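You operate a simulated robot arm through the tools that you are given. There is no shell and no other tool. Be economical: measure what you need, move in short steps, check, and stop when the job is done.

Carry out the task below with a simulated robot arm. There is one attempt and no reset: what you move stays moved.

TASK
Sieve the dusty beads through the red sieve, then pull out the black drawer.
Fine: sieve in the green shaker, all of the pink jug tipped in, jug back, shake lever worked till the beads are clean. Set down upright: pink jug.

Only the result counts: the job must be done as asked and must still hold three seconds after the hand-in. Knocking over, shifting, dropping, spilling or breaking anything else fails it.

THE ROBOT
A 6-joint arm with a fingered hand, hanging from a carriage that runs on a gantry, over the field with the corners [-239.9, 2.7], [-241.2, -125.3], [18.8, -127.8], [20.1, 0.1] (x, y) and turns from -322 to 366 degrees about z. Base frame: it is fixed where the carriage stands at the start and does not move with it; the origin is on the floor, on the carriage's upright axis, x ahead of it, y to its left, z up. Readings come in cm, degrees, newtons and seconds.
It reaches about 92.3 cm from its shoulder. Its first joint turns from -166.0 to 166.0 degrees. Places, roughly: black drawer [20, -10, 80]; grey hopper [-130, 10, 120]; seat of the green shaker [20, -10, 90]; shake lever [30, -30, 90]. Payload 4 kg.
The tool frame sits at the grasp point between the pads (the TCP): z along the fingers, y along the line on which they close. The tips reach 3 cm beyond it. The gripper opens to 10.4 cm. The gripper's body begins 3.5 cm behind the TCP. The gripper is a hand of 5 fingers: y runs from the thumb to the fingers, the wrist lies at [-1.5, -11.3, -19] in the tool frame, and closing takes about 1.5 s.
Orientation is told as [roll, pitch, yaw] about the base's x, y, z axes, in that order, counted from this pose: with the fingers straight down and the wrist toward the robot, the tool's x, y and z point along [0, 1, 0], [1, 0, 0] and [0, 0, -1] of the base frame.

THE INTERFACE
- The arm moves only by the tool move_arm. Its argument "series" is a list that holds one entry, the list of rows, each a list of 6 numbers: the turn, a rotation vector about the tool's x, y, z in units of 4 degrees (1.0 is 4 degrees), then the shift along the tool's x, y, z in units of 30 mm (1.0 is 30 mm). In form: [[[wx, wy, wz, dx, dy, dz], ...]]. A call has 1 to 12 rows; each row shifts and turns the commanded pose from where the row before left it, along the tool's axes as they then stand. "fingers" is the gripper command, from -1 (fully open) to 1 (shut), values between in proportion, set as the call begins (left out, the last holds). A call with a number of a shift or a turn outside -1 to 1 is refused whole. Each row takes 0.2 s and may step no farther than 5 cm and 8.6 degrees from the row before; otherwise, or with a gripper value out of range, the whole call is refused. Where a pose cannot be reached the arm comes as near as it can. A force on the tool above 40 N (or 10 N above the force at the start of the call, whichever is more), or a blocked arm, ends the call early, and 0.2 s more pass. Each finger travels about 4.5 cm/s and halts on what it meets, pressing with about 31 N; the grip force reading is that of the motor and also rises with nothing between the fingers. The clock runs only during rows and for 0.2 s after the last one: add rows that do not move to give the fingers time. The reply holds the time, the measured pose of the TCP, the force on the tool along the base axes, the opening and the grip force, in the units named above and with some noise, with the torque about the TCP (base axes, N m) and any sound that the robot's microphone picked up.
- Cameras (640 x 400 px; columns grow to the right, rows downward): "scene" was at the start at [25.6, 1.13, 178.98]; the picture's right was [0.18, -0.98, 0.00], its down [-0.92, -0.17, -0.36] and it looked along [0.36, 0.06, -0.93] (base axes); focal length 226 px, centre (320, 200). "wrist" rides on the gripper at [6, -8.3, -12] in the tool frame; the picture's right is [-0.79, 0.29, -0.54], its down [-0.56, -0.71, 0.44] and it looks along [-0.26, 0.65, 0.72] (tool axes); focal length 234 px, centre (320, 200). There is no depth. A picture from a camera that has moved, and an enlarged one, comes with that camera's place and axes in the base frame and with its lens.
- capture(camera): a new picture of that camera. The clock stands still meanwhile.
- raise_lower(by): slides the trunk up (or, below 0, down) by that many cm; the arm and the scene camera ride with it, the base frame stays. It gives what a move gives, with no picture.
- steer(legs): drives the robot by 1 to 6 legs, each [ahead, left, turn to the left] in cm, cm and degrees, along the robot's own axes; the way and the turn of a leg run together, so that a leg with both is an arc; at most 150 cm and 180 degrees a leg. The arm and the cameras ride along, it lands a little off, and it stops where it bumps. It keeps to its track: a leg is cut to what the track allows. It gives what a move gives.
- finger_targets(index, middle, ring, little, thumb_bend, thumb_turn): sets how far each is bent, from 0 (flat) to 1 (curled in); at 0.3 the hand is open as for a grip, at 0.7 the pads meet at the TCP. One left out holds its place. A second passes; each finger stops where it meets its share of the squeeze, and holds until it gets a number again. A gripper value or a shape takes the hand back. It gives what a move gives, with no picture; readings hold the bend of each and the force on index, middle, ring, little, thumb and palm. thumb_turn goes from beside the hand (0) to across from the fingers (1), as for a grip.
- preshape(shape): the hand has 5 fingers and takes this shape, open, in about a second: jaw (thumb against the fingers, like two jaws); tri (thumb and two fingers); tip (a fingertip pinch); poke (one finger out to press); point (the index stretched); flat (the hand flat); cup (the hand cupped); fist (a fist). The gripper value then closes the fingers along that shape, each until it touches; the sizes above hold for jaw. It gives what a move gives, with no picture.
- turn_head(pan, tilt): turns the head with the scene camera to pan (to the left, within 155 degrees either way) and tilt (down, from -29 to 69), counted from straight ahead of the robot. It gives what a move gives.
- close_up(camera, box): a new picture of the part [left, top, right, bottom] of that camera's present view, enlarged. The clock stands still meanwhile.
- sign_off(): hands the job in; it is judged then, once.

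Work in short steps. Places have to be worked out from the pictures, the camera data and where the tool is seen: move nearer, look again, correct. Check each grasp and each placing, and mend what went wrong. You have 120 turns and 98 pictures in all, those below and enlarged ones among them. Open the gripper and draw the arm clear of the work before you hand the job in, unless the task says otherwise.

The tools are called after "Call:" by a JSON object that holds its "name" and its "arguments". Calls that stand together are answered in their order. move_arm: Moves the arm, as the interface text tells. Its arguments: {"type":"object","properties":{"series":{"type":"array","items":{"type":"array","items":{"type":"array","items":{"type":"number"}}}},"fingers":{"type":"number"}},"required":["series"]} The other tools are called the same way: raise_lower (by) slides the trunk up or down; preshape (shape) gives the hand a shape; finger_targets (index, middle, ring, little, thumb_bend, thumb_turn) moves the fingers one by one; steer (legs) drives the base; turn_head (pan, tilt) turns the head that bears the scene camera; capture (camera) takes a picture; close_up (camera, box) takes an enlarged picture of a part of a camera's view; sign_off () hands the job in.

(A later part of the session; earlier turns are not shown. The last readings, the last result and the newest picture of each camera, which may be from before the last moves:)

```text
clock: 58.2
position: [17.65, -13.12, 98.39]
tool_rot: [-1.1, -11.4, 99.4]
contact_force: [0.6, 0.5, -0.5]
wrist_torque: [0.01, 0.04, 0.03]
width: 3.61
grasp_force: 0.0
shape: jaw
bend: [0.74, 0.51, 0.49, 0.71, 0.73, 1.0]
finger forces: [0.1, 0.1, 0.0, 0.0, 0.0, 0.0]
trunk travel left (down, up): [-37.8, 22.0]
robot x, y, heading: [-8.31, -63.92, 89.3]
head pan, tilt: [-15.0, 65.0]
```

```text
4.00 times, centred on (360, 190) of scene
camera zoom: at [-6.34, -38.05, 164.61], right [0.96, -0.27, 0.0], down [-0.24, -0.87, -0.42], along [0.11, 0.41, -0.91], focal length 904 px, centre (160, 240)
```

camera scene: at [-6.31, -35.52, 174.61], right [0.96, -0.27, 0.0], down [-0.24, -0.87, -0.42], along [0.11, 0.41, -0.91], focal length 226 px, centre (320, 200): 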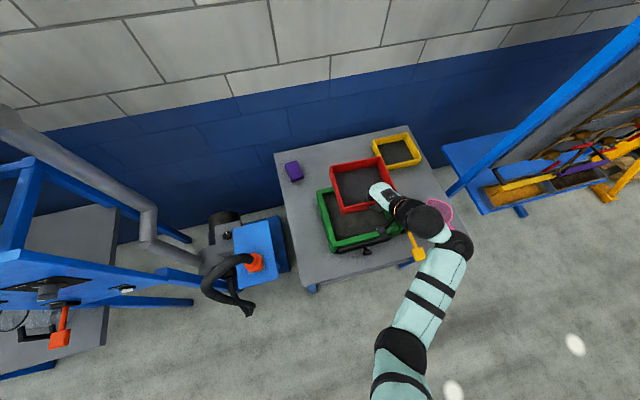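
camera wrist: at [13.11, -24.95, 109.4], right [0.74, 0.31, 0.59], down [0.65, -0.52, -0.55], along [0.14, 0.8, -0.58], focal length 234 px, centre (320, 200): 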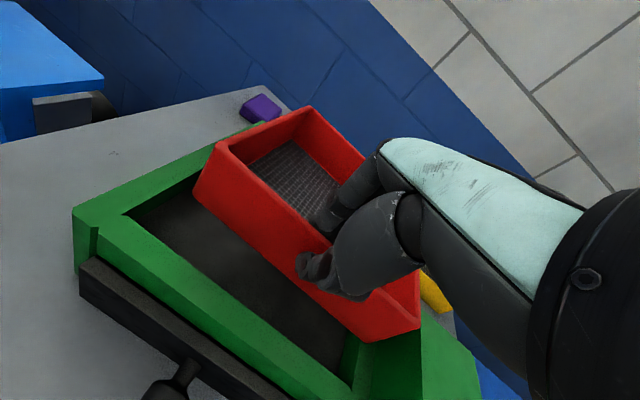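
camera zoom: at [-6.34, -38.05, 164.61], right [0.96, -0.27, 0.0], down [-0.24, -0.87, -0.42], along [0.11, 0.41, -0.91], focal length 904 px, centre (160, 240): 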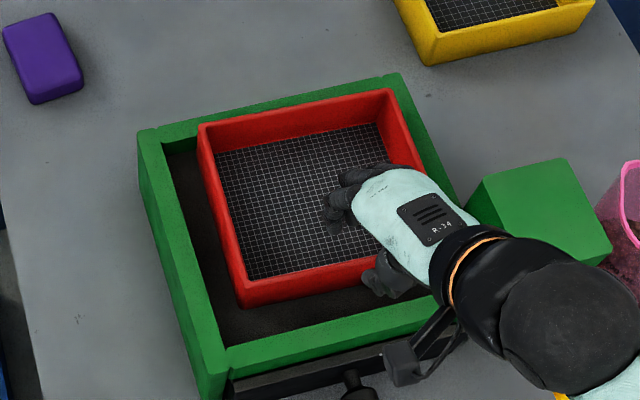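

The sieve sits in the seat. Now I retreat, and turn the robot so the hand gets the yaw needed for the jug handle; I look at the shaker on the way.

Call:
{"name": "raise_lower", "arguments": {"by": 12}}

Call:
{"name": "steer", "arguments": {"legs": [[-36, 0, 0], [0, 0, -81]]}}

Call:
{"name": "turn_head", "arguments": {"pan": 60, "tilt": 45}}

Call:
{"name": "capture", "arguments": {"camera": "scene"}}

```text
clock: 59.7
position: [17.68, -13.12, 110.24]
tool_rot: [-1.1, -11.2, 99.4]
contact_force: [0.1, 0.0, 0.3]
wrist_torque: [-0.03, -0.01, 0.0]
width: 3.64
grasp_force: 0.0
shape: jaw
bend: [0.74, 0.51, 0.49, 0.71, 0.73, 1.0]
finger forces: [0.0, 0.0, 0.1, 0.0, 0.0, 0.0]
trunk travel left (down, up): [-49.8, 10.0]
robot x, y, heading: [-8.1, -63.64, 89.3]
head pan, tilt: [-15.0, 65.0]
```

```text
clock: 65.5
position: [45.3, -118.15, 110.34]
tool_rot: [-1.2, -11.3, 17.5]
contact_force: [0.6, -0.1, -0.5]
wrist_torque: [0.01, -0.01, 0.0]
width: 3.62
grasp_force: 0.0
shape: jaw
bend: [0.74, 0.51, 0.49, 0.71, 0.73, 1.0]
finger forces: [0.0, 0.1, 0.0, 0.0, 0.0, 0.1]
trunk travel left (down, up): [-49.8, 10.0]
robot x, y, heading: [-8.83, -99.84, 7.2]
head pan, tilt: [-15.0, 65.0]
```

```text
clock: 67.0
position: [45.29, -118.26, 110.43]
tool_rot: [-1.1, -11.3, 17.4]
contact_force: [0.1, -1.0, -0.7]
wrist_torque: [-0.01, -0.01, -0.04]
width: 3.65
grasp_force: 0.1
shape: jaw
bend: [0.74, 0.51, 0.49, 0.71, 0.73, 1.0]
finger forces: [0.0, 0.1, 0.0, 0.1, 0.0, 0.1]
trunk travel left (down, up): [-49.8, 10.0]
robot x, y, heading: [-8.51, -99.46, 7.4]
head pan, tilt: [60.0, 45.0]
```

```text
67 pictures are left
camera scene: at [14.43, -89.38, 179.12], right [0.92, -0.38, 0.0], down [-0.27, -0.65, -0.71], along [0.27, 0.65, -0.71], focal length 226 px, centre (320, 200)
```

scene: 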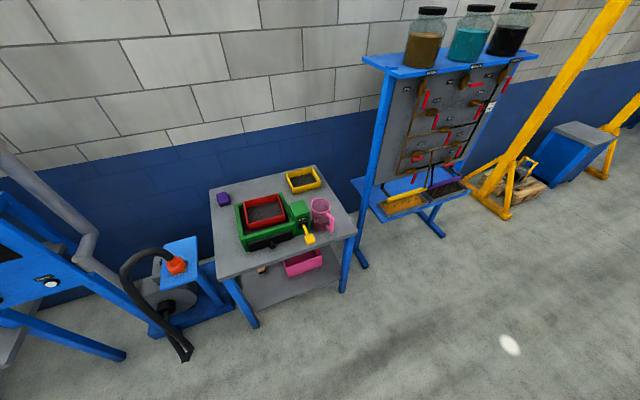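

Call:
{"name": "close_up", "arguments": {"camera": "scene", "box": [220, 160, 350, 250]}}

```text
4.44 times, centred on (285, 205) of scene
camera zoom: at [14.43, -89.38, 179.12], right [0.92, -0.38, 0.0], down [-0.27, -0.65, -0.71], along [0.27, 0.65, -0.71], focal length 1004 px, centre (476, 178)
```

zoom: 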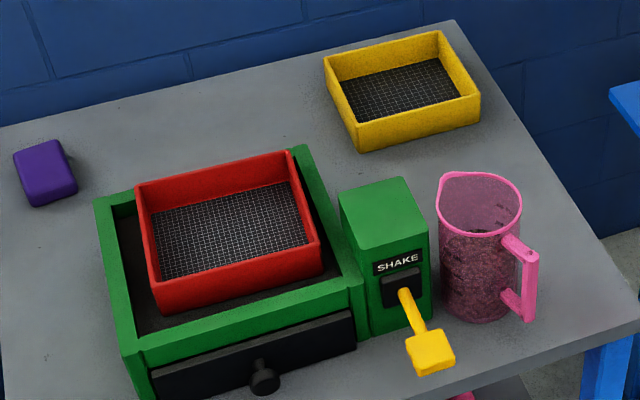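

The sieve lies level and centred in the recess. Jug handle bar is at ≈(47.7,-25.5), z 84–95.5. I rotate the hand about the wrist to point horizontally (fingers toward the jug).

Call:
{"name": "move_arm", "arguments": {"series": [[[0.95, 0, 0, 0, -0.42, 0.25], [0.95, 0, 0, 0, -0.42, 0.25], [0.9, 0, 0, 0, -0.4, 0.24], [0, 1, 0, 0.442, 0, -0.035], [0, 1, 0, 0.442, 0, -0.035], [0, 1, 0, 0.442, 0, -0.035], [0, 1, 0, 0.442, 0, -0.035], [0, 1, 0, 0.442, 0, -0.035], [0, 1, 0, 0.442, 0, -0.035], [0, 1, 0, 0.442, 0, -0.035]]], "fingers": -0.3}}

Call:
{"name": "move_arm", "arguments": {"series": [[[0, 1, 0, 0.442, 0, -0.035], [0, 1, 0, 0.442, 0, -0.035], [0, 1, 0, 0.442, 0, -0.035], [0, 1, 0, 0.442, 0, -0.035], [0, 1, 0, 0.442, 0, -0.035], [0, 1, 0, 0.442, 0, -0.035], [0, 1, 0, 0.442, 0, -0.035], [0, 1, 0, 0.442, 0, -0.035]]]}}

Call:
{"name": "move_arm", "arguments": {"series": [[[0, 1, 0, 0.442, 0, -0.035], [0, 1, 0, 0.442, 0, -0.035], [0, 1, 0, 0.442, 0, -0.035], [0, 1, 0, 0.442, 0, -0.035], [0, 1, 0, 0.442, 0, -0.035], [0, 1, 0, 0.442, 0, -0.035], [0, 1, 0, 0.442, 0, -0.035], [0, 0.7, 0, 0.3, 0, -0.02]]]}}

```text
clock: 69.2
position: [43.82, -110.9, 105.39]
tool_rot: [27.0, -0.2, 17.1]
contact_force: [-0.1, -0.1, -0.3]
wrist_torque: [-0.02, 0.0, 0.01]
width: 6.71
grasp_force: 0.1
shape: jaw
bend: [0.73, 0.39, 0.36, 0.33, 0.62, 0.99]
finger forces: [0.0, 0.1, 0.0, 0.1, 0.1, 0.1]
out of reach, approached as far as the arm can: row 5, 6, 7, 8, 9, 10
trunk travel left (down, up): [-49.8, 10.0]
robot x, y, heading: [-8.73, -99.62, 7.6]
head pan, tilt: [60.0, 45.0]
```

```text
clock: 71.0
position: [44.46, -104.96, 109.68]
tool_rot: [55.0, 0.0, 17.3]
contact_force: [-0.2, 0.1, 0.0]
wrist_torque: [0.02, 0.0, -0.01]
width: 6.73
grasp_force: 0.1
shape: jaw
bend: [0.73, 0.39, 0.36, 0.33, 0.62, 0.99]
finger forces: [0.0, 0.1, 0.1, 0.0, 0.0, 0.0]
out of reach, approached as far as the arm can: row 1, 2, 3, 4, 5, 8
trunk travel left (down, up): [-49.8, 10.0]
robot x, y, heading: [-8.59, -99.73, 7.4]
head pan, tilt: [60.0, 45.0]
```

```text
clock: 72.8
position: [44.48, -104.9, 109.55]
tool_rot: [55.1, -0.1, 17.3]
contact_force: [-0.1, 0.5, 0.2]
wrist_torque: [-0.01, 0.03, -0.03]
width: 6.74
grasp_force: 0.0
shape: jaw
bend: [0.73, 0.39, 0.36, 0.33, 0.62, 0.99]
finger forces: [0.1, 0.1, 0.0, 0.0, 0.0, 0.1]
out of reach, approached as far as the arm can: row 1, 2, 3, 4, 5, 6, 7, 8
trunk travel left (down, up): [-49.8, 10.0]
robot x, y, heading: [-8.83, -99.58, 7.7]
head pan, tilt: [60.0, 45.0]
```

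A wrist limit blocks at 55°: the hand must point ahead of the robot rather than sideways. I yaw the hand about the wrist by -80° (and will turn the robot back by +82°).

Call:
{"name": "move_arm", "arguments": {"series": [[[-0.82, 0, 0.57, -0.15, 0.382, -0.216], [-0.82, 0, 0.57, -0.15, 0.382, -0.216], [-0.82, 0, 0.57, -0.15, 0.382, -0.216], [-0.82, 0, 0.57, -0.15, 0.382, -0.216], [-0.82, 0, 0.57, -0.15, 0.382, -0.216], [-0.82, 0, 0.57, -0.15, 0.382, -0.216], [-0.82, 0, 0.57, -0.15, 0.382, -0.216], [-0.82, 0, 0.57, -0.15, 0.382, -0.216], [-0.82, 0, 0.57, -0.15, 0.382, -0.216], [-0.82, 0, 0.57, -0.15, 0.382, -0.216]]]}}

Call:
{"name": "move_arm", "arguments": {"series": [[[-0.82, 0, 0.57, -0.15, 0.382, -0.216], [-0.82, 0, 0.57, -0.15, 0.382, -0.216], [-0.82, 0, 0.57, -0.15, 0.382, -0.216], [-0.82, 0, 0.57, -0.15, 0.382, -0.216], [-0.82, 0, 0.57, -0.15, 0.382, -0.216], [-0.82, 0, 0.57, -0.15, 0.382, -0.216], [-0.82, 0, 0.57, -0.15, 0.382, -0.216], [-0.82, 0, 0.57, -0.15, 0.382, -0.216], [-0.82, 0, 0.57, -0.15, 0.382, -0.216], [-0.82, 0, 0.57, -0.15, 0.382, -0.216]]]}}

```text
clock: 75.0
position: [57.6, -114.12, 107.33]
tool_rot: [57.3, 1.6, -22.6]
contact_force: [0.3, 0.9, -0.3]
wrist_torque: [-0.02, -0.02, 0.04]
width: 6.72
grasp_force: 0.0
shape: jaw
bend: [0.73, 0.39, 0.36, 0.33, 0.62, 0.99]
finger forces: [0.0, 0.1, 0.0, 0.1, 0.0, 0.1]
out of reach, approached as far as the arm can: row 1, 3, 4, 5, 6, 7, 8, 9, 10
trunk travel left (down, up): [-49.8, 10.0]
robot x, y, heading: [-8.59, -99.77, 7.7]
head pan, tilt: [60.0, 45.0]
```

```text
clock: 77.2
position: [62.58, -128.44, 105.5]
tool_rot: [55.7, 2.5, -62.7]
contact_force: [0.2, 0.2, -0.3]
wrist_torque: [0.0, -0.02, -0.03]
width: 6.7
grasp_force: 0.0
shape: jaw
bend: [0.73, 0.39, 0.36, 0.33, 0.62, 0.99]
finger forces: [0.0, 0.1, 0.1, 0.0, 0.0, 0.1]
out of reach, approached as far as the arm can: row 1, 3, 5, 7, 10
trunk travel left (down, up): [-49.8, 10.0]
robot x, y, heading: [-8.09, -99.66, 7.6]
head pan, tilt: [60.0, 45.0]
```

I check the surroundings on the right before turning back.

Call:
{"name": "turn_head", "arguments": {"pan": -40, "tilt": 50}}

Call:
{"name": "capture", "arguments": {"camera": "scene"}}

```text
clock: 78.9
position: [62.4, -128.35, 105.57]
tool_rot: [55.8, 2.5, -62.6]
contact_force: [-0.5, -0.2, -0.7]
wrist_torque: [0.01, 0.01, 0.02]
width: 6.7
grasp_force: 0.0
shape: jaw
bend: [0.73, 0.39, 0.36, 0.33, 0.62, 0.99]
finger forces: [0.1, 0.1, 0.0, 0.0, 0.0, 0.1]
trunk travel left (down, up): [-49.8, 10.0]
robot x, y, heading: [-8.59, -99.5, 7.4]
head pan, tilt: [-40.0, 50.0]
```

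```text
65 pictures are left
camera scene: at [17.8, -101.03, 178.43], right [-0.54, -0.84, 0.0], down [-0.65, 0.41, -0.64], along [0.54, -0.35, -0.77], focal length 226 px, centre (320, 200)
```

scene: 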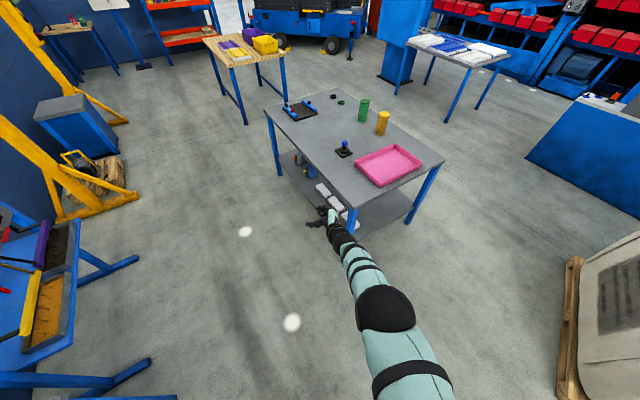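

A table is near the hand, so I first back off to -x, then turn left and retreat in y.

Call:
{"name": "steer", "arguments": {"legs": [[-15, 0, 0], [0, 0, 82], [-20, 0, 0]]}}

Call:
{"name": "turn_head", "arguments": {"pan": -20, "tilt": 45}}

Call:
{"name": "capture", "arguments": {"camera": "scene"}}

```text
clock: 85.0
position: [13.58, -54.35, 105.57]
tool_rot: [55.9, 2.5, 20.5]
contact_force: [0.2, -0.1, 0.8]
wrist_torque: [0.0, 0.0, 0.02]
width: 6.71
grasp_force: 0.1
shape: jaw
bend: [0.73, 0.39, 0.36, 0.33, 0.62, 0.99]
finger forces: [0.0, 0.0, 0.0, 0.0, 0.0, 0.0]
trunk travel left (down, up): [-49.8, 10.0]
robot x, y, heading: [-23.78, -121.42, 90.4]
head pan, tilt: [-40.0, 50.0]
```

```text
clock: 85.8
position: [13.58, -54.33, 105.49]
tool_rot: [55.8, 2.3, 20.4]
contact_force: [0.8, 0.2, 0.5]
wrist_torque: [-0.01, -0.04, 0.02]
width: 6.74
grasp_force: 0.1
shape: jaw
bend: [0.73, 0.39, 0.36, 0.33, 0.62, 0.99]
finger forces: [0.1, 0.1, 0.0, 0.0, 0.1, 0.0]
trunk travel left (down, up): [-49.8, 10.0]
robot x, y, heading: [-23.1, -121.85, 90.3]
head pan, tilt: [-20.0, 45.0]
```

```text
64 pictures are left
camera scene: at [-20.83, -93.64, 179.12], right [0.94, -0.34, 0.0], down [-0.24, -0.67, -0.71], along [0.24, 0.67, -0.71], focal length 226 px, centre (320, 200)
```

scene: 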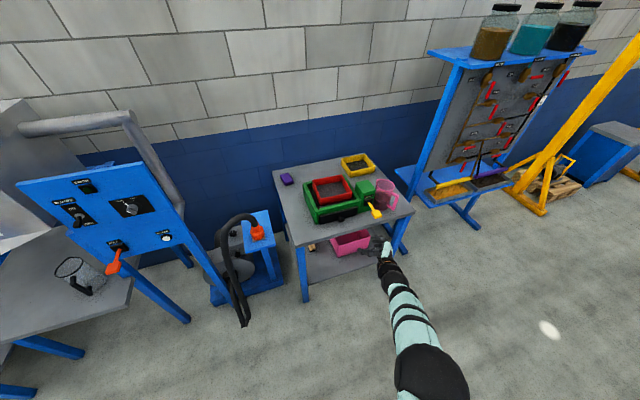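

Arm is stretched; pull it in along the shoulder line, then continue turning the hand to horizontal.

Call:
{"name": "move_arm", "arguments": {"series": [[[0, 0, 0, 0.24, -0.73, -0.8], [0, 0, 0, 0.24, -0.73, -0.8], [0, 0, 0, 0.24, -0.73, -0.8], [0, 1, 0, 0.442, 0, -0.035], [0, 1, 0, 0.442, 0, -0.035], [0, 1, 0, 0.442, 0, -0.035], [0, 1, 0, 0.442, 0, -0.035], [0, 1, 0, 0.442, 0, -0.035], [0, 1, 0, 0.442, 0, -0.035], [0, 1, 0, 0.442, 0, -0.035], [0, 1, 0, 0.442, 0, -0.035], [0, 0.5, 0, 0.22, 0, -0.02]]]}}

```text
clock: 88.5
position: [8.89, -58.28, 122.6]
tool_rot: [89.8, 2.6, 20.4]
contact_force: [0.7, -0.1, -0.5]
wrist_torque: [0.01, -0.01, 0.0]
width: 6.74
grasp_force: 0.1
shape: jaw
bend: [0.73, 0.39, 0.36, 0.33, 0.62, 0.99]
finger forces: [0.0, 0.1, 0.1, 0.0, 0.0, 0.0]
trunk travel left (down, up): [-49.8, 10.0]
robot x, y, heading: [-23.62, -121.63, 90.4]
head pan, tilt: [-20.0, 45.0]
```

Horizontal pose reached. In free air I test whether this arm posture can also tilt forward for pouring (roll back to about -10°).

Call:
{"name": "move_arm", "arguments": {"series": [[[0, -1, 0, -0.442, 0, 0.035], [0, -1, 0, -0.442, 0, 0.035], [0, -1, 0, -0.442, 0, 0.035], [0, -1, 0, -0.442, 0, 0.035], [0, -1, 0, -0.442, 0, 0.035], [0, -1, 0, -0.442, 0, 0.035], [0, -1, 0, -0.442, 0, 0.035], [0, -1, 0, -0.442, 0, 0.035], [0, -1, 0, -0.442, 0, 0.035], [0, -1, 0, -0.442, 0, 0.035], [0, -1, 0, -0.442, 0, 0.035], [0, -1, 0, -0.442, 0, 0.035]]]}}

Call:
{"name": "move_arm", "arguments": {"series": [[[0, -1, 0, -0.442, 0, 0.035], [0, -1, 0, -0.442, 0, 0.035], [0, -1, 0, -0.442, 0, 0.035], [0, -1, 0, -0.442, 0, 0.035], [0, -1, 0, -0.442, 0, 0.035], [0, -1, 0, -0.442, 0, 0.035], [0, -1, 0, -0.442, 0, 0.035], [0, -1, 0, -0.442, 0, 0.035], [0, -1, 0, -0.442, 0, 0.035], [0, -1, 0, -0.442, 0, 0.035], [0, -1, 0, -0.442, 0, 0.035], [0, -1, 0, -0.442, 0, 0.035]]]}}

```text
clock: 91.0
position: [9.92, -62.66, 107.79]
tool_rot: [41.7, 2.5, 20.5]
contact_force: [-0.2, 0.2, -0.3]
wrist_torque: [0.01, -0.03, -0.01]
width: 6.75
grasp_force: 0.0
shape: jaw
bend: [0.73, 0.39, 0.36, 0.33, 0.62, 0.99]
finger forces: [0.0, 0.0, 0.1, 0.0, 0.0, 0.0]
trunk travel left (down, up): [-49.8, 10.0]
robot x, y, heading: [-23.85, -121.21, 90.4]
head pan, tilt: [-20.0, 45.0]
```

```text
clock: 93.7
position: [14.54, -76.12, 101.18]
tool_rot: [-6.3, 2.6, 20.4]
contact_force: [0.5, -0.1, -0.4]
wrist_torque: [0.0, -0.01, 0.03]
width: 6.74
grasp_force: 0.0
shape: jaw
bend: [0.73, 0.39, 0.36, 0.33, 0.62, 0.99]
finger forces: [0.1, 0.0, 0.0, 0.0, 0.1, 0.1]
trunk travel left (down, up): [-49.8, 10.0]
robot x, y, heading: [-23.94, -121.38, 90.4]
head pan, tilt: [-20.0, 45.0]
```

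The forward tilt works to 96°. I return to the horizontal pose.

Call:
{"name": "move_arm", "arguments": {"series": [[[0, 1, 0, 0.442, 0, -0.035], [0, 1, 0, 0.442, 0, -0.035], [0, 1, 0, 0.442, 0, -0.035], [0, 1, 0, 0.442, 0, -0.035], [0, 1, 0, 0.442, 0, -0.035], [0, 1, 0, 0.442, 0, -0.035], [0, 1, 0, 0.442, 0, -0.035], [0, 1, 0, 0.442, 0, -0.035], [0, 1, 0, 0.442, 0, -0.035], [0, 1, 0, 0.442, 0, -0.035], [0, 1, 0, 0.442, 0, -0.035], [0, 1, 0, 0.442, 0, -0.035]]]}}

Call:
{"name": "move_arm", "arguments": {"series": [[[0, 1, 0, 0.442, 0, -0.035], [0, 1, 0, 0.442, 0, -0.035], [0, 1, 0, 0.442, 0, -0.035], [0, 1, 0, 0.442, 0, -0.035], [0, 1, 0, 0.442, 0, -0.035], [0, 1, 0, 0.442, 0, -0.035], [0, 1, 0, 0.442, 0, -0.035], [0, 1, 0, 0.442, 0, -0.035], [0, 1, 0, 0.442, 0, -0.035], [0, 1, 0, 0.442, 0, -0.035], [0, 1, 0, 0.442, 0, -0.035], [0, 1, 0, 0.442, 0, -0.035]]]}}

```text
clock: 96.2
position: [9.77, -62.29, 106.82]
tool_rot: [42.0, 2.5, 20.3]
contact_force: [0.8, -0.2, -0.3]
wrist_torque: [0.01, 0.0, 0.01]
width: 6.73
grasp_force: 0.1
shape: jaw
bend: [0.73, 0.39, 0.36, 0.33, 0.62, 0.99]
finger forces: [0.0, 0.0, 0.1, 0.0, 0.0, 0.0]
trunk travel left (down, up): [-49.8, 10.0]
robot x, y, heading: [-23.13, -121.23, 90.6]
head pan, tilt: [-20.0, 45.0]
```

```text
clock: 98.8
position: [8.42, -56.89, 121.07]
tool_rot: [89.9, 2.5, 20.4]
contact_force: [0.6, 0.6, -0.6]
wrist_torque: [0.01, 0.01, -0.02]
width: 6.75
grasp_force: 0.2
shape: jaw
bend: [0.73, 0.39, 0.36, 0.33, 0.62, 0.99]
finger forces: [0.1, 0.0, 0.0, 0.1, 0.0, 0.0]
trunk travel left (down, up): [-49.8, 10.0]
robot x, y, heading: [-23.62, -121.57, 90.4]
head pan, tilt: [-20.0, 45.0]
```

Ready. I reopen the fingers evenly and drive toward the jug handle, keeping height.

Call:
{"name": "move_arm", "arguments": {"series": [[[0, 0, 0, 0, 0, 0], [0, 0, 0, 0, 0, 0], [0, 0, 0, 0, 0, 0], [0, 0, 0, 0, 0, 0], [0, 0, 0, 0, 0, 0]]], "fingers": -1}}

Call:
{"name": "steer", "arguments": {"legs": [[18, -42.5, 0]]}}

Call:
{"name": "raise_lower", "arguments": {"by": -28}}

Call:
{"name": "capture", "arguments": {"camera": "wrist"}}

Call:
{"name": "capture", "arguments": {"camera": "scene"}}

```text
clock: 100.0
position: [8.38, -56.82, 120.99]
tool_rot: [89.8, 2.6, 20.3]
contact_force: [0.1, 0.4, -0.1]
wrist_torque: [0.01, 0.02, 0.05]
width: 10.36
grasp_force: 0.0
shape: jaw
bend: [0.3, 0.3, 0.3, 0.3, 0.3, 0.97]
finger forces: [0.1, 0.0, 0.1, 0.1, 0.1, 0.0]
trunk travel left (down, up): [-49.8, 10.0]
robot x, y, heading: [-23.57, -121.37, 90.5]
head pan, tilt: [-20.0, 45.0]
```

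```text
clock: 102.8
position: [51.13, -38.69, 121.11]
tool_rot: [89.8, 2.5, 20.1]
contact_force: [0.9, -0.8, -0.3]
wrist_torque: [0.01, -0.01, 0.0]
width: 10.39
grasp_force: 0.1
shape: jaw
bend: [0.3, 0.3, 0.3, 0.3, 0.3, 0.97]
finger forces: [0.0, 0.0, 0.0, 0.0, 0.0, 0.0]
trunk travel left (down, up): [-49.8, 10.0]
robot x, y, heading: [19.05, -103.15, 90.2]
head pan, tilt: [-20.0, 45.0]
```

```text
clock: 105.7
position: [51.26, -38.78, 93.02]
tool_rot: [89.8, 2.5, 20.0]
contact_force: [0.3, -0.3, -0.2]
wrist_torque: [0.01, 0.01, 0.0]
width: 10.37
grasp_force: 0.0
shape: jaw
bend: [0.3, 0.3, 0.3, 0.3, 0.3, 0.97]
finger forces: [0.0, 0.0, 0.0, 0.0, 0.0, 0.0]
trunk travel left (down, up): [-21.8, 38.0]
robot x, y, heading: [19.1, -103.48, 90.0]
head pan, tilt: [-20.0, 45.0]
```

```text
63 pictures are left
camera wrist: at [47.74, -52.65, 99.41], right [0.43, -0.43, -0.8], down [-0.83, 0.16, -0.53], along [0.35, 0.89, -0.29], focal length 234 px, centre (320, 200)
```

wrist: 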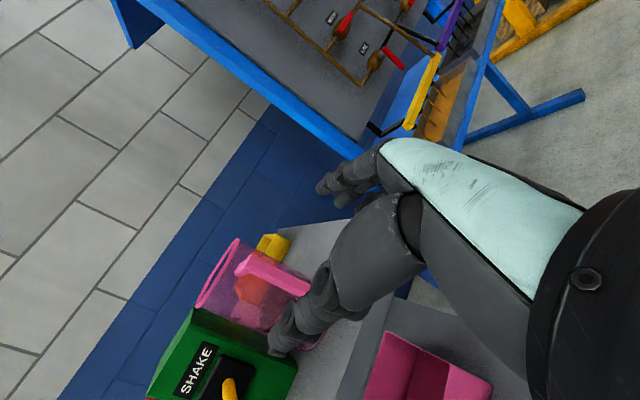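

```text
62 pictures are left
camera scene: at [21.8, -75.37, 151.12], right [0.94, -0.34, 0.0], down [-0.24, -0.67, -0.71], along [0.24, 0.67, -0.71], focal length 226 px, centre (320, 200)
```

scene: 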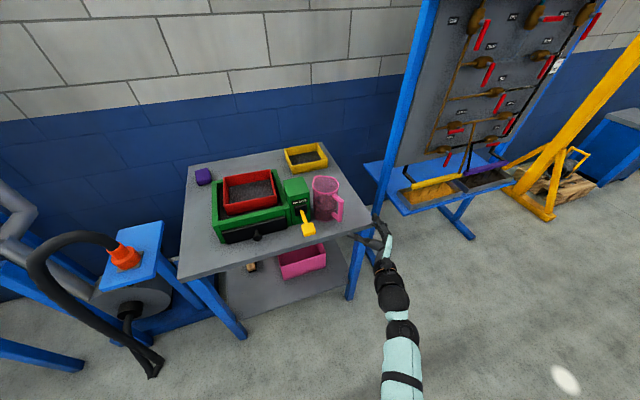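

Close-up of handle and hand for alignment.

Call:
{"name": "close_up", "arguments": {"camera": "scene", "box": [280, 165, 410, 265]}}

Call:
{"name": "close_up", "arguments": {"camera": "wrist", "box": [160, 180, 400, 360]}}

```text
4.00 times, centred on (345, 215) of scene
camera zoom: at [21.8, -75.37, 151.12], right [0.94, -0.34, 0.0], down [-0.24, -0.67, -0.71], along [0.24, 0.67, -0.71], focal length 904 px, centre (220, 140)
```

zoom: 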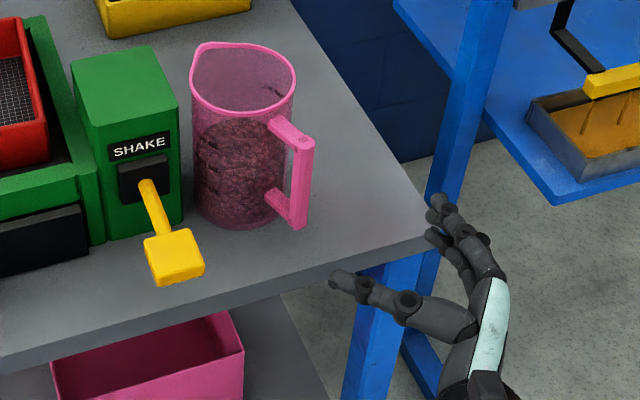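

```text
2.22 times, centred on (280, 270) of wrist
camera zoom: at [47.74, -52.65, 99.41], right [0.43, -0.43, -0.8], down [-0.83, 0.16, -0.53], along [0.35, 0.89, -0.29], focal length 520 px, centre (409, 44)
```

zoom: 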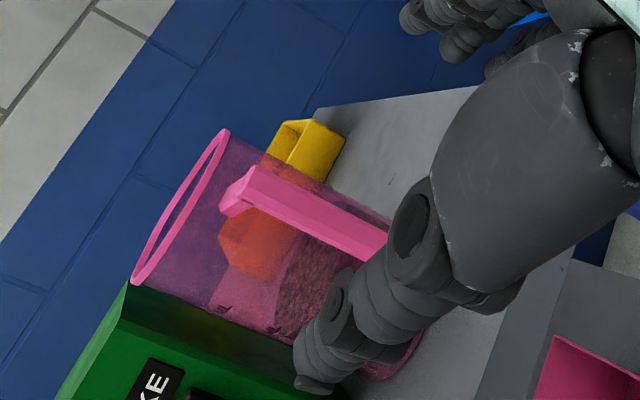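

Bar confirmed at (47.6,-25.5,≈90). Align laterally and in height, then advance 9 cm.

Call:
{"name": "move_arm", "arguments": {"series": [[[0, 0, 0, -0.9, 0.37, 0], [0, 0, 0, 0, 0, 1], [0, 0, 0, 0, 0, 1], [0, 0, 0, 0, 0, 1]]]}}

Call:
{"name": "close_up", "arguments": {"camera": "scene", "box": [280, 165, 410, 265]}}

Call:
{"name": "close_up", "arguments": {"camera": "wrist", "box": [160, 180, 400, 360]}}

```text
clock: 106.7
position: [48.94, -29.83, 90.46]
tool_rot: [89.7, 2.5, 20.0]
contact_force: [0.1, -0.6, 0.0]
wrist_torque: [0.01, -0.01, 0.03]
width: 10.37
grasp_force: 0.0
shape: jaw
bend: [0.3, 0.3, 0.3, 0.3, 0.3, 0.97]
finger forces: [0.0, 0.0, 0.0, 0.0, 0.0, 0.0]
trunk travel left (down, up): [-21.8, 38.0]
robot x, y, heading: [19.01, -102.98, 90.4]
head pan, tilt: [-20.0, 45.0]
```

```text
4.00 times, centred on (345, 215) of scene
camera zoom: at [21.8, -75.33, 151.14], right [0.94, -0.34, 0.0], down [-0.24, -0.66, -0.71], along [0.24, 0.67, -0.71], focal length 904 px, centre (220, 140)
```

zoom: 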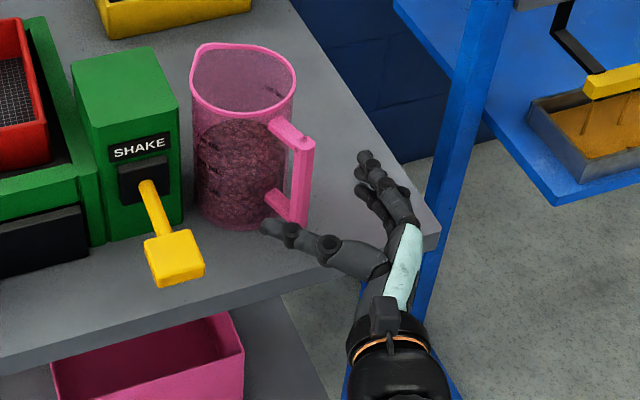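

```text
2.22 times, centred on (280, 270) of wrist
camera zoom: at [45.55, -43.74, 96.74], right [0.43, -0.42, -0.8], down [-0.83, 0.16, -0.53], along [0.35, 0.89, -0.29], focal length 520 px, centre (409, 44)
```

zoom: 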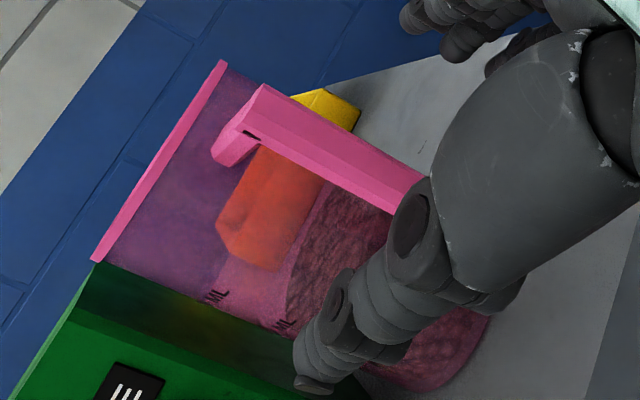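

Alignment is good. Advance the last 4 cm and close.

Call:
{"name": "move_arm", "arguments": {"series": [[[0, 0, 0, 0, 0, 0.7], [0, 0, 0, 0, 0, 0.65]]]}}

Call:
{"name": "move_arm", "arguments": {"series": [[[0, 0, 0, 0, 0, 0], [0, 0, 0, 0, 0, 0], [0, 0, 0, 0, 0, 0], [0, 0, 0, 0, 0, 0], [0, 0, 0, 0, 0, 0], [0, 0, 0, 0, 0, 0], [0, 0, 0, 0, 0, 0], [0, 0, 0, 0, 0, 0]]], "fingers": 1}}

Call:
{"name": "close_up", "arguments": {"camera": "scene", "box": [280, 165, 410, 265]}}

```text
clock: 107.3
position: [47.24, -26.83, 90.75]
tool_rot: [89.8, 2.5, 20.2]
contact_force: [0.3, -0.1, 0.2]
wrist_torque: [0.0, 0.0, -0.03]
width: 10.37
grasp_force: 0.0
shape: jaw
bend: [0.3, 0.3, 0.3, 0.3, 0.3, 0.97]
finger forces: [0.1, 0.1, 0.0, 0.0, 0.0, 0.0]
out of reach, approached as far as the arm can: row 2
trunk travel left (down, up): [-21.8, 38.0]
robot x, y, heading: [19.14, -103.05, 90.1]
head pan, tilt: [-20.0, 45.0]
```

```text
clock: 109.1
position: [47.23, -26.94, 90.76]
tool_rot: [89.7, 2.5, 20.1]
contact_force: [0.6, 0.6, 0.1]
wrist_torque: [0.01, -0.1, 0.02]
width: 1.03
grasp_force: 31.6
shape: jaw
bend: [0.72, 0.72, 0.71, 0.7, 0.79, 1.0]
finger forces: [10.2, 3.0, 2.6, 2.0, 23.0, 0.1]
trunk travel left (down, up): [-21.8, 38.0]
robot x, y, heading: [18.95, -102.96, 90.2]
head pan, tilt: [-20.0, 45.0]
```

```text
4.00 times, centred on (345, 215) of scene
camera zoom: at [21.8, -75.37, 151.12], right [0.94, -0.34, 0.0], down [-0.24, -0.67, -0.71], along [0.24, 0.67, -0.71], focal length 904 px, centre (220, 140)
```

zoom: 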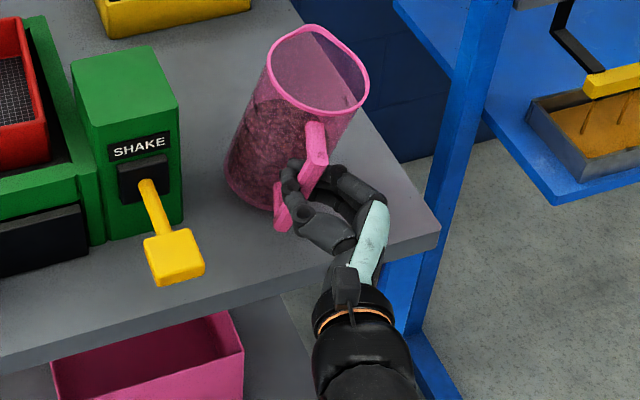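

Closing the hand twisted the jug ~25° about the finger axis (the pads are skewed), but it is held. I lift it a little and check the grip.

Call:
{"name": "move_arm", "arguments": {"series": [[[0, 0, 0, 0.2, 0, 0], [0, 0, 0, 0.2, 0, 0], [0, 0, 0, 0.3, 0, 0], [0, 0, 0, 0.3, 0, 0]]]}}

Call:
{"name": "close_up", "arguments": {"camera": "scene", "box": [280, 165, 410, 265]}}

```text
clock: 110.1
position: [47.96, -25.71, 93.09]
tool_rot: [89.8, 2.5, 20.2]
contact_force: [0.3, -0.2, -0.6]
wrist_torque: [-0.09, 0.02, 0.0]
width: 1.04
grasp_force: 30.6
shape: jaw
bend: [0.72, 0.72, 0.69, 0.71, 0.79, 1.0]
finger forces: [11.6, 2.3, 2.5, 2.5, 23.5, 0.0]
out of reach, approached as far as the arm can: row 2, 3, 4
trunk travel left (down, up): [-21.8, 38.0]
robot x, y, heading: [18.89, -103.0, 90.1]
head pan, tilt: [-20.0, 45.0]
```

```text
4.00 times, centred on (345, 215) of scene
camera zoom: at [21.8, -75.38, 151.12], right [0.94, -0.34, 0.0], down [-0.24, -0.67, -0.71], along [0.24, 0.67, -0.71], focal length 904 px, centre (220, 140)
```

zoom: 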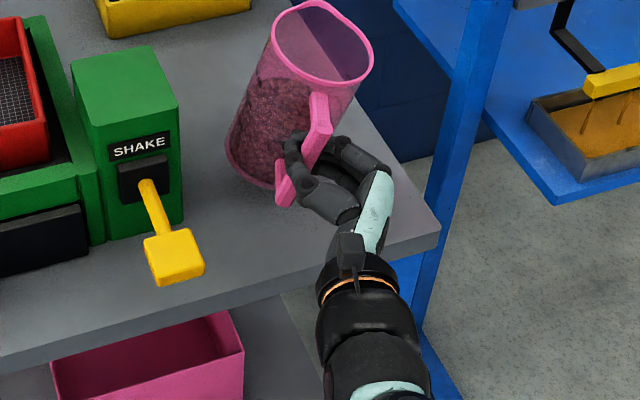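

The jug is light and firmly held. I raise the trunk and pull the arm in, then rotate about the finger axis to stand the jug upright.

Call:
{"name": "raise_lower", "arguments": {"by": 14}}

Call:
{"name": "move_arm", "arguments": {"series": [[[0, 0, 0, 0.52, -0.59, -0.63], [0, 0, 0, 0.52, -0.59, -0.63], [0, 0, 0, 0.52, -0.59, -0.63], [0, 0, -1, 0, 0, 0], [0, 0, -1, 0, 0, 0], [0, 0, -1, 0, 0, 0], [0, 0, -1, 0, 0, 0], [0, 0, -1, 0, 0, 0], [0, 0, -1, 0, 0, 0]]]}}

Call:
{"name": "capture", "arguments": {"camera": "scene"}}

Call:
{"name": "capture", "arguments": {"camera": "wrist"}}

```text
clock: 111.7
position: [48.03, -25.75, 107.07]
tool_rot: [89.8, 2.5, 20.2]
contact_force: [-0.6, -0.6, -1.7]
wrist_torque: [-0.08, 0.01, 0.01]
width: 1.05
grasp_force: 30.6
shape: jaw
bend: [0.72, 0.72, 0.69, 0.71, 0.79, 1.0]
finger forces: [11.6, 2.3, 2.5, 2.5, 23.5, 0.0]
trunk travel left (down, up): [-35.8, 24.0]
robot x, y, heading: [19.27, -103.45, 90.1]
head pan, tilt: [-20.0, 45.0]
```

```text
clock: 113.7
position: [45.06, -32.83, 112.03]
tool_rot: [89.8, -21.6, 20.2]
contact_force: [0.3, -0.5, -0.6]
wrist_torque: [-0.07, 0.04, 0.03]
width: 0.86
grasp_force: 31.2
shape: jaw
bend: [0.72, 0.72, 0.7, 0.68, 0.8, 1.0]
finger forces: [3.6, 0.3, 0.1, 0.1, 1.3, 0.1]
trunk travel left (down, up): [-35.8, 24.0]
robot x, y, heading: [19.06, -102.98, 90.2]
head pan, tilt: [-20.0, 45.0]
```

```text
55 pictures are left
camera scene: at [21.8, -75.38, 165.12], right [0.94, -0.34, 0.0], down [-0.24, -0.67, -0.71], along [0.24, 0.67, -0.71], focal length 226 px, centre (320, 200)
```

scene: 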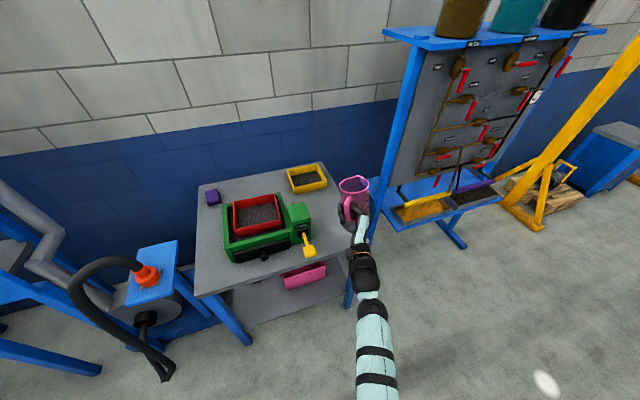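

```text
54 pictures are left
camera wrist: at [39.88, -47.4, 114.48], right [0.71, -0.32, -0.63], down [-0.57, 0.25, -0.78], along [0.41, 0.91, 0.0], focal length 234 px, centre (320, 200)
```

wrist: 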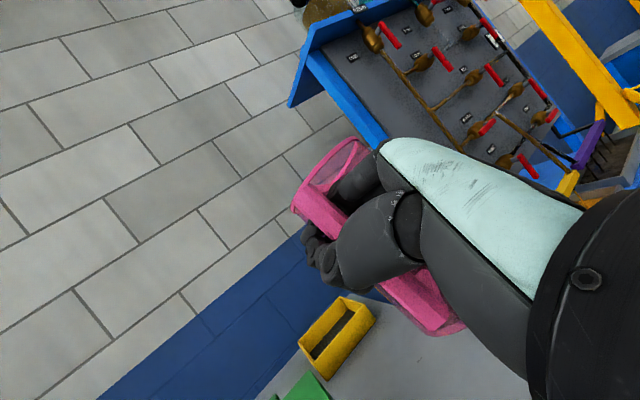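

Finger forces dropped; I look closely at the jug in the hand.

Call:
{"name": "close_up", "arguments": {"camera": "scene", "box": [310, 155, 410, 255]}}

Call:
{"name": "move_arm", "arguments": {"series": [[[0, 0, 0, 0, 0, 0], [0, 0, 0, 0, 0, 0]]], "fingers": 1}}

```text
4.00 times, centred on (360, 205) of scene
camera zoom: at [21.8, -75.38, 165.12], right [0.94, -0.34, 0.0], down [-0.24, -0.67, -0.71], along [0.24, 0.67, -0.71], focal length 904 px, centre (160, 180)
```

zoom: 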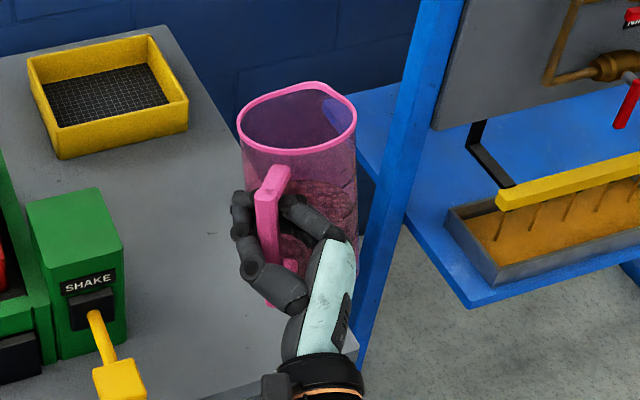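

```text
clock: 114.3
position: [45.09, -32.85, 111.94]
tool_rot: [89.8, -21.6, 20.1]
contact_force: [-0.8, 0.2, -0.6]
wrist_torque: [-0.08, 0.05, 0.0]
width: 0.86
grasp_force: 30.7
shape: jaw
bend: [0.72, 0.72, 0.7, 0.68, 0.8, 1.0]
finger forces: [3.6, 0.0, 0.1, 0.0, 1.4, 0.1]
trunk travel left (down, up): [-35.8, 24.0]
robot x, y, heading: [18.64, -103.32, 90.3]
head pan, tilt: [-20.0, 45.0]
```

I zoom the wrist view to see where the handle bar sits in the fingers.

Call:
{"name": "close_up", "arguments": {"camera": "wrist", "box": [260, 120, 480, 350]}}

Call:
{"name": "close_up", "arguments": {"camera": "scene", "box": [335, 165, 385, 215]}}

```text
1.74 times, centred on (370, 235) of wrist
camera zoom: at [39.87, -47.39, 114.48], right [0.71, -0.32, -0.63], down [-0.57, 0.25, -0.78], along [0.41, 0.91, 0.0], focal length 407 px, centre (233, 139)
```

zoom: 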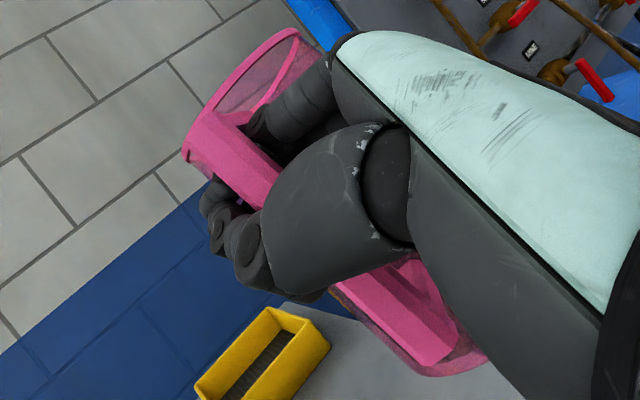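

```text
8.00 times, centred on (360, 190) of scene
camera zoom: at [21.8, -75.38, 165.12], right [0.94, -0.34, 0.0], down [-0.24, -0.67, -0.71], along [0.24, 0.67, -0.71], focal length 1807 px, centre (0, 280)
```

zoom: 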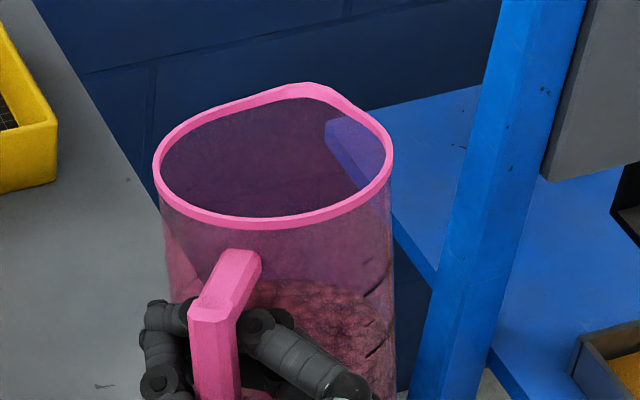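

The bar is enclosed by the fingers but loose. I curl the fingers more to firm up the wrap grip.

Call:
{"name": "finger_targets", "arguments": {"index": 0.85, "middle": 0.85, "ring": 0.85, "little": 0.85, "thumb_bend": 0.9}}

Call:
{"name": "close_up", "arguments": {"camera": "scene", "box": [310, 155, 410, 255]}}

```text
clock: 115.3
position: [45.01, -32.79, 111.99]
tool_rot: [89.8, -21.5, 20.2]
contact_force: [-0.2, 0.4, -0.5]
wrist_torque: [-0.03, 0.03, 0.03]
width: 0.0
grasp_force: 1.7
shape: fingers
bend: [0.75, 0.83, 0.85, 0.85, 0.82, 1.0]
finger forces: [2.3, 0.0, 0.5, 0.0, 0.0, 0.0]
trunk travel left (down, up): [-35.8, 24.0]
robot x, y, heading: [18.82, -102.99, 90.0]
head pan, tilt: [-20.0, 45.0]
```

```text
4.00 times, centred on (360, 205) of scene
camera zoom: at [21.8, -75.38, 165.12], right [0.94, -0.34, 0.0], down [-0.24, -0.67, -0.71], along [0.24, 0.67, -0.71], focal length 904 px, centre (160, 180)
```

zoom: 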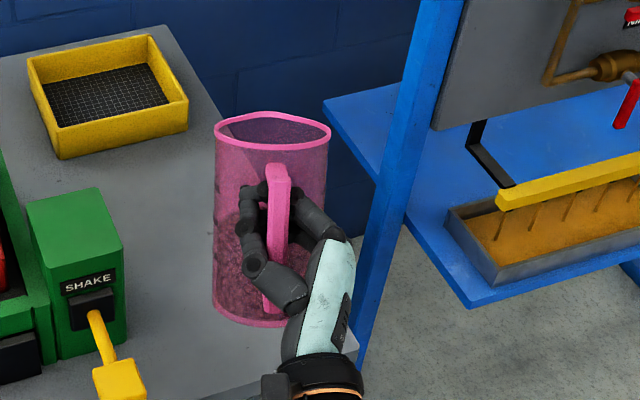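

The jug now hangs loosely on the fingers, leaning. I'll carry it gently over the table and set it down to regrip properly.

Call:
{"name": "steer", "arguments": {"legs": [[6, 0, 0], [6, 0, 0]]}}

Call:
{"name": "capture", "arguments": {"camera": "scene"}}

```text
clock: 116.9
position: [44.98, -21.11, 112.01]
tool_rot: [89.8, -21.5, 20.2]
contact_force: [-0.3, -0.3, -0.3]
wrist_torque: [-0.05, 0.05, 0.0]
width: 0.01
grasp_force: 1.5
shape: fingers
bend: [0.75, 0.83, 0.85, 0.85, 0.82, 1.0]
finger forces: [2.2, 0.0, 0.5, 0.0, 0.1, 0.1]
trunk travel left (down, up): [-35.8, 24.0]
robot x, y, heading: [19.14, -91.12, 90.0]
head pan, tilt: [-20.0, 45.0]
```

```text
49 pictures are left
camera scene: at [21.76, -63.55, 165.12], right [0.94, -0.34, 0.0], down [-0.24, -0.67, -0.71], along [0.24, 0.67, -0.71], focal length 226 px, centre (320, 200)
```

scene: 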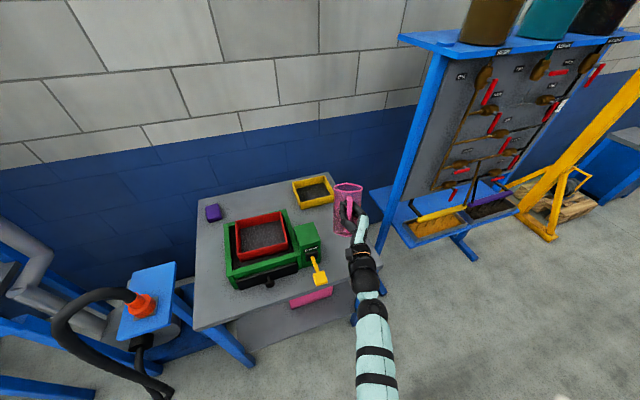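

Stable. Lower the trunk in steps toward the table.

Call:
{"name": "raise_lower", "arguments": {"by": -15}}

Call:
{"name": "close_up", "arguments": {"camera": "scene", "box": [290, 170, 410, 270]}}

```text
clock: 118.6
position: [44.95, -21.02, 97.06]
tool_rot: [89.8, -21.5, 20.2]
contact_force: [-0.4, -0.3, -1.2]
wrist_torque: [-0.03, 0.05, 0.02]
width: 0.03
grasp_force: 1.2
shape: fingers
bend: [0.75, 0.83, 0.85, 0.85, 0.82, 1.0]
finger forces: [2.2, 0.0, 0.5, 0.0, 0.0, 0.1]
trunk travel left (down, up): [-20.8, 39.0]
robot x, y, heading: [18.91, -91.2, 90.1]
head pan, tilt: [-20.0, 45.0]
```

```text
4.00 times, centred on (350, 220) of scene
camera zoom: at [21.76, -63.55, 150.12], right [0.94, -0.34, 0.0], down [-0.24, -0.67, -0.71], along [0.24, 0.67, -0.71], focal length 904 px, centre (200, 120)
```

zoom: 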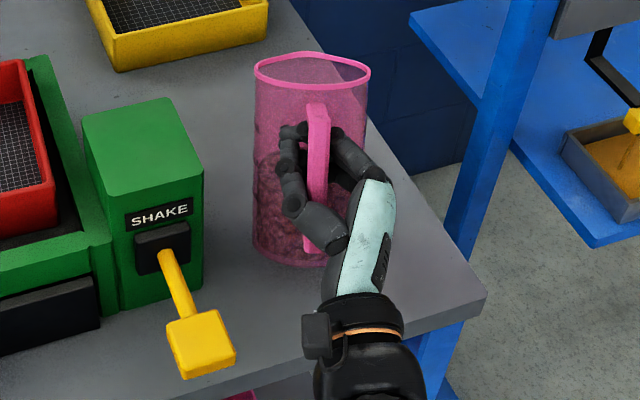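

Continue down 5 cm with the trunk, then check.

Call:
{"name": "raise_lower", "arguments": {"by": -4.5}}

Call:
{"name": "close_up", "arguments": {"camera": "scene", "box": [290, 160, 410, 260]}}

```text
clock: 119.5
position: [45.09, -20.84, 92.59]
tool_rot: [89.9, -21.6, 20.1]
contact_force: [-1.7, -1.1, 6.8]
wrist_torque: [0.33, -0.14, 0.03]
width: 0.0
grasp_force: 2.9
shape: fingers
bend: [0.76, 0.83, 0.85, 0.84, 0.82, 1.0]
finger forces: [0.0, 0.0, 1.1, 4.7, 0.0, 0.0]
trunk travel left (down, up): [-16.3, 43.5]
robot x, y, heading: [18.8, -91.14, 90.3]
head pan, tilt: [-20.0, 45.0]
```

```text
4.00 times, centred on (350, 210) of scene
camera zoom: at [21.76, -63.52, 145.63], right [0.94, -0.34, 0.0], down [-0.24, -0.67, -0.71], along [0.24, 0.67, -0.71], focal length 904 px, centre (200, 160)
```

zoom: 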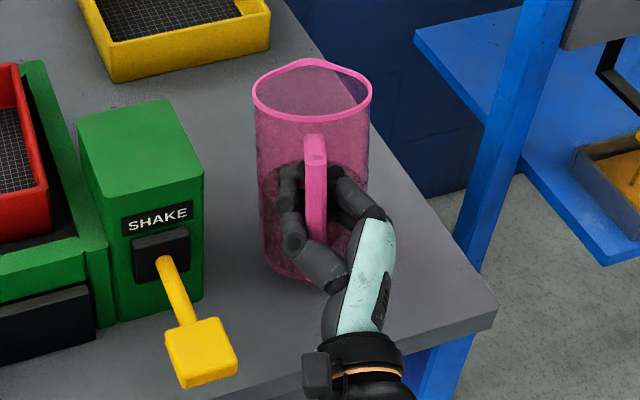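

The jug stands on the table. I open the fingers part way and check.

Call:
{"name": "finger_targets", "arguments": {"index": 0.5, "middle": 0.5, "ring": 0.5, "little": 0.5, "thumb_bend": 0.5}}

Call:
{"name": "close_up", "arguments": {"camera": "scene", "box": [290, 160, 410, 260]}}

```text
clock: 120.5
position: [44.98, -21.02, 92.49]
tool_rot: [89.8, -21.4, 20.3]
contact_force: [0.3, -0.5, 0.2]
wrist_torque: [-0.08, 0.07, 0.0]
width: 5.32
grasp_force: 2.5
shape: fingers
bend: [0.49, 0.5, 0.51, 0.5, 0.5, 1.0]
finger forces: [2.0, 0.5, 1.5, 0.0, 0.0, 0.1]
trunk travel left (down, up): [-16.3, 43.5]
robot x, y, heading: [18.82, -91.32, 90.3]
head pan, tilt: [-20.0, 45.0]
```

```text
4.00 times, centred on (350, 210) of scene
camera zoom: at [21.76, -63.56, 145.62], right [0.94, -0.34, 0.0], down [-0.24, -0.67, -0.71], along [0.24, 0.67, -0.71], focal length 904 px, centre (200, 160)
```

zoom: 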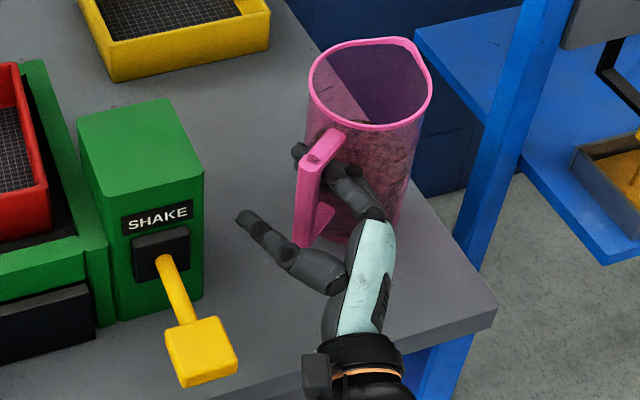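

The fingers now pass through the handle loop. I'll use a hook grip: advance 3 cm so the bar lies nearer the palm, then curl all fingers fully around it.

Call:
{"name": "move_arm", "arguments": {"series": [[[0, 0, 0, 0, 0.1, 0.5], [0, 0, 0, 0, 0.1, 0.5]]]}}

Call:
{"name": "close_up", "arguments": {"camera": "scene", "box": [290, 160, 410, 260]}}

```text
clock: 121.1
position: [44.58, -18.08, 92.76]
tool_rot: [89.8, -21.5, 20.1]
contact_force: [0.7, 0.5, -1.5]
wrist_torque: [-0.02, 0.1, -0.03]
width: 5.34
grasp_force: 2.4
shape: fingers
bend: [0.49, 0.5, 0.51, 0.5, 0.5, 1.0]
finger forces: [2.1, 0.4, 1.5, 0.1, 0.1, 0.0]
trunk travel left (down, up): [-16.3, 43.5]
robot x, y, heading: [18.58, -91.5, 90.1]
head pan, tilt: [-20.0, 45.0]
```

```text
4.00 times, centred on (350, 210) of scene
camera zoom: at [21.76, -63.53, 145.62], right [0.94, -0.34, 0.0], down [-0.24, -0.67, -0.71], along [0.24, 0.67, -0.71], focal length 904 px, centre (200, 160)
```

zoom: 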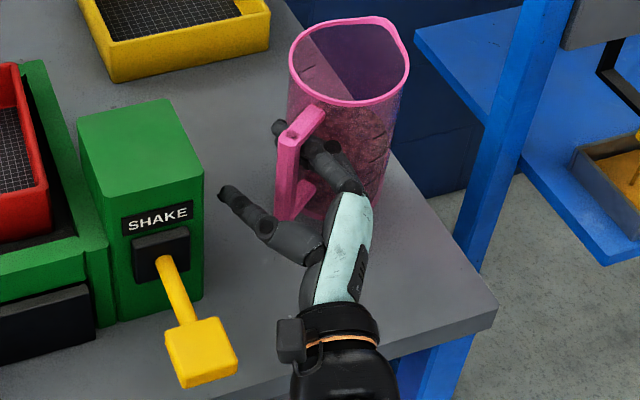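

The jug moved along with the hand, so I curl the fingers fully around the bar now.

Call:
{"name": "finger_targets", "arguments": {"index": 1.0, "middle": 1.0, "ring": 1.0, "little": 1.0, "thumb_bend": 0.6}}

Call:
{"name": "close_up", "arguments": {"camera": "scene", "box": [290, 160, 410, 260]}}

```text
clock: 122.1
position: [44.62, -18.11, 92.74]
tool_rot: [90.0, -21.6, 20.2]
contact_force: [-0.7, -0.5, 3.1]
wrist_torque: [0.15, 0.02, 0.02]
width: 5.0
grasp_force: 19.4
shape: fingers
bend: [0.99, 0.99, 1.0, 0.99, 0.58, 1.0]
finger forces: [9.9, 7.2, 2.0, 17.5, 2.5, 0.0]
trunk travel left (down, up): [-16.3, 43.5]
robot x, y, heading: [19.43, -91.45, 90.1]
head pan, tilt: [-20.0, 45.0]
```

```text
4.00 times, centred on (350, 210) of scene
camera zoom: at [21.77, -63.53, 145.63], right [0.94, -0.34, 0.0], down [-0.24, -0.67, -0.71], along [0.24, 0.67, -0.71], focal length 904 px, centre (200, 160)
```

zoom: 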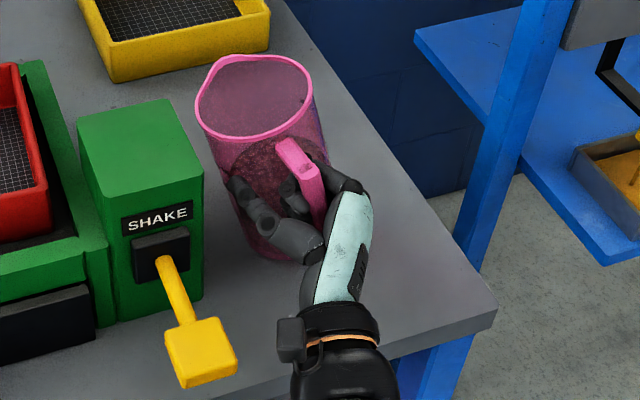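

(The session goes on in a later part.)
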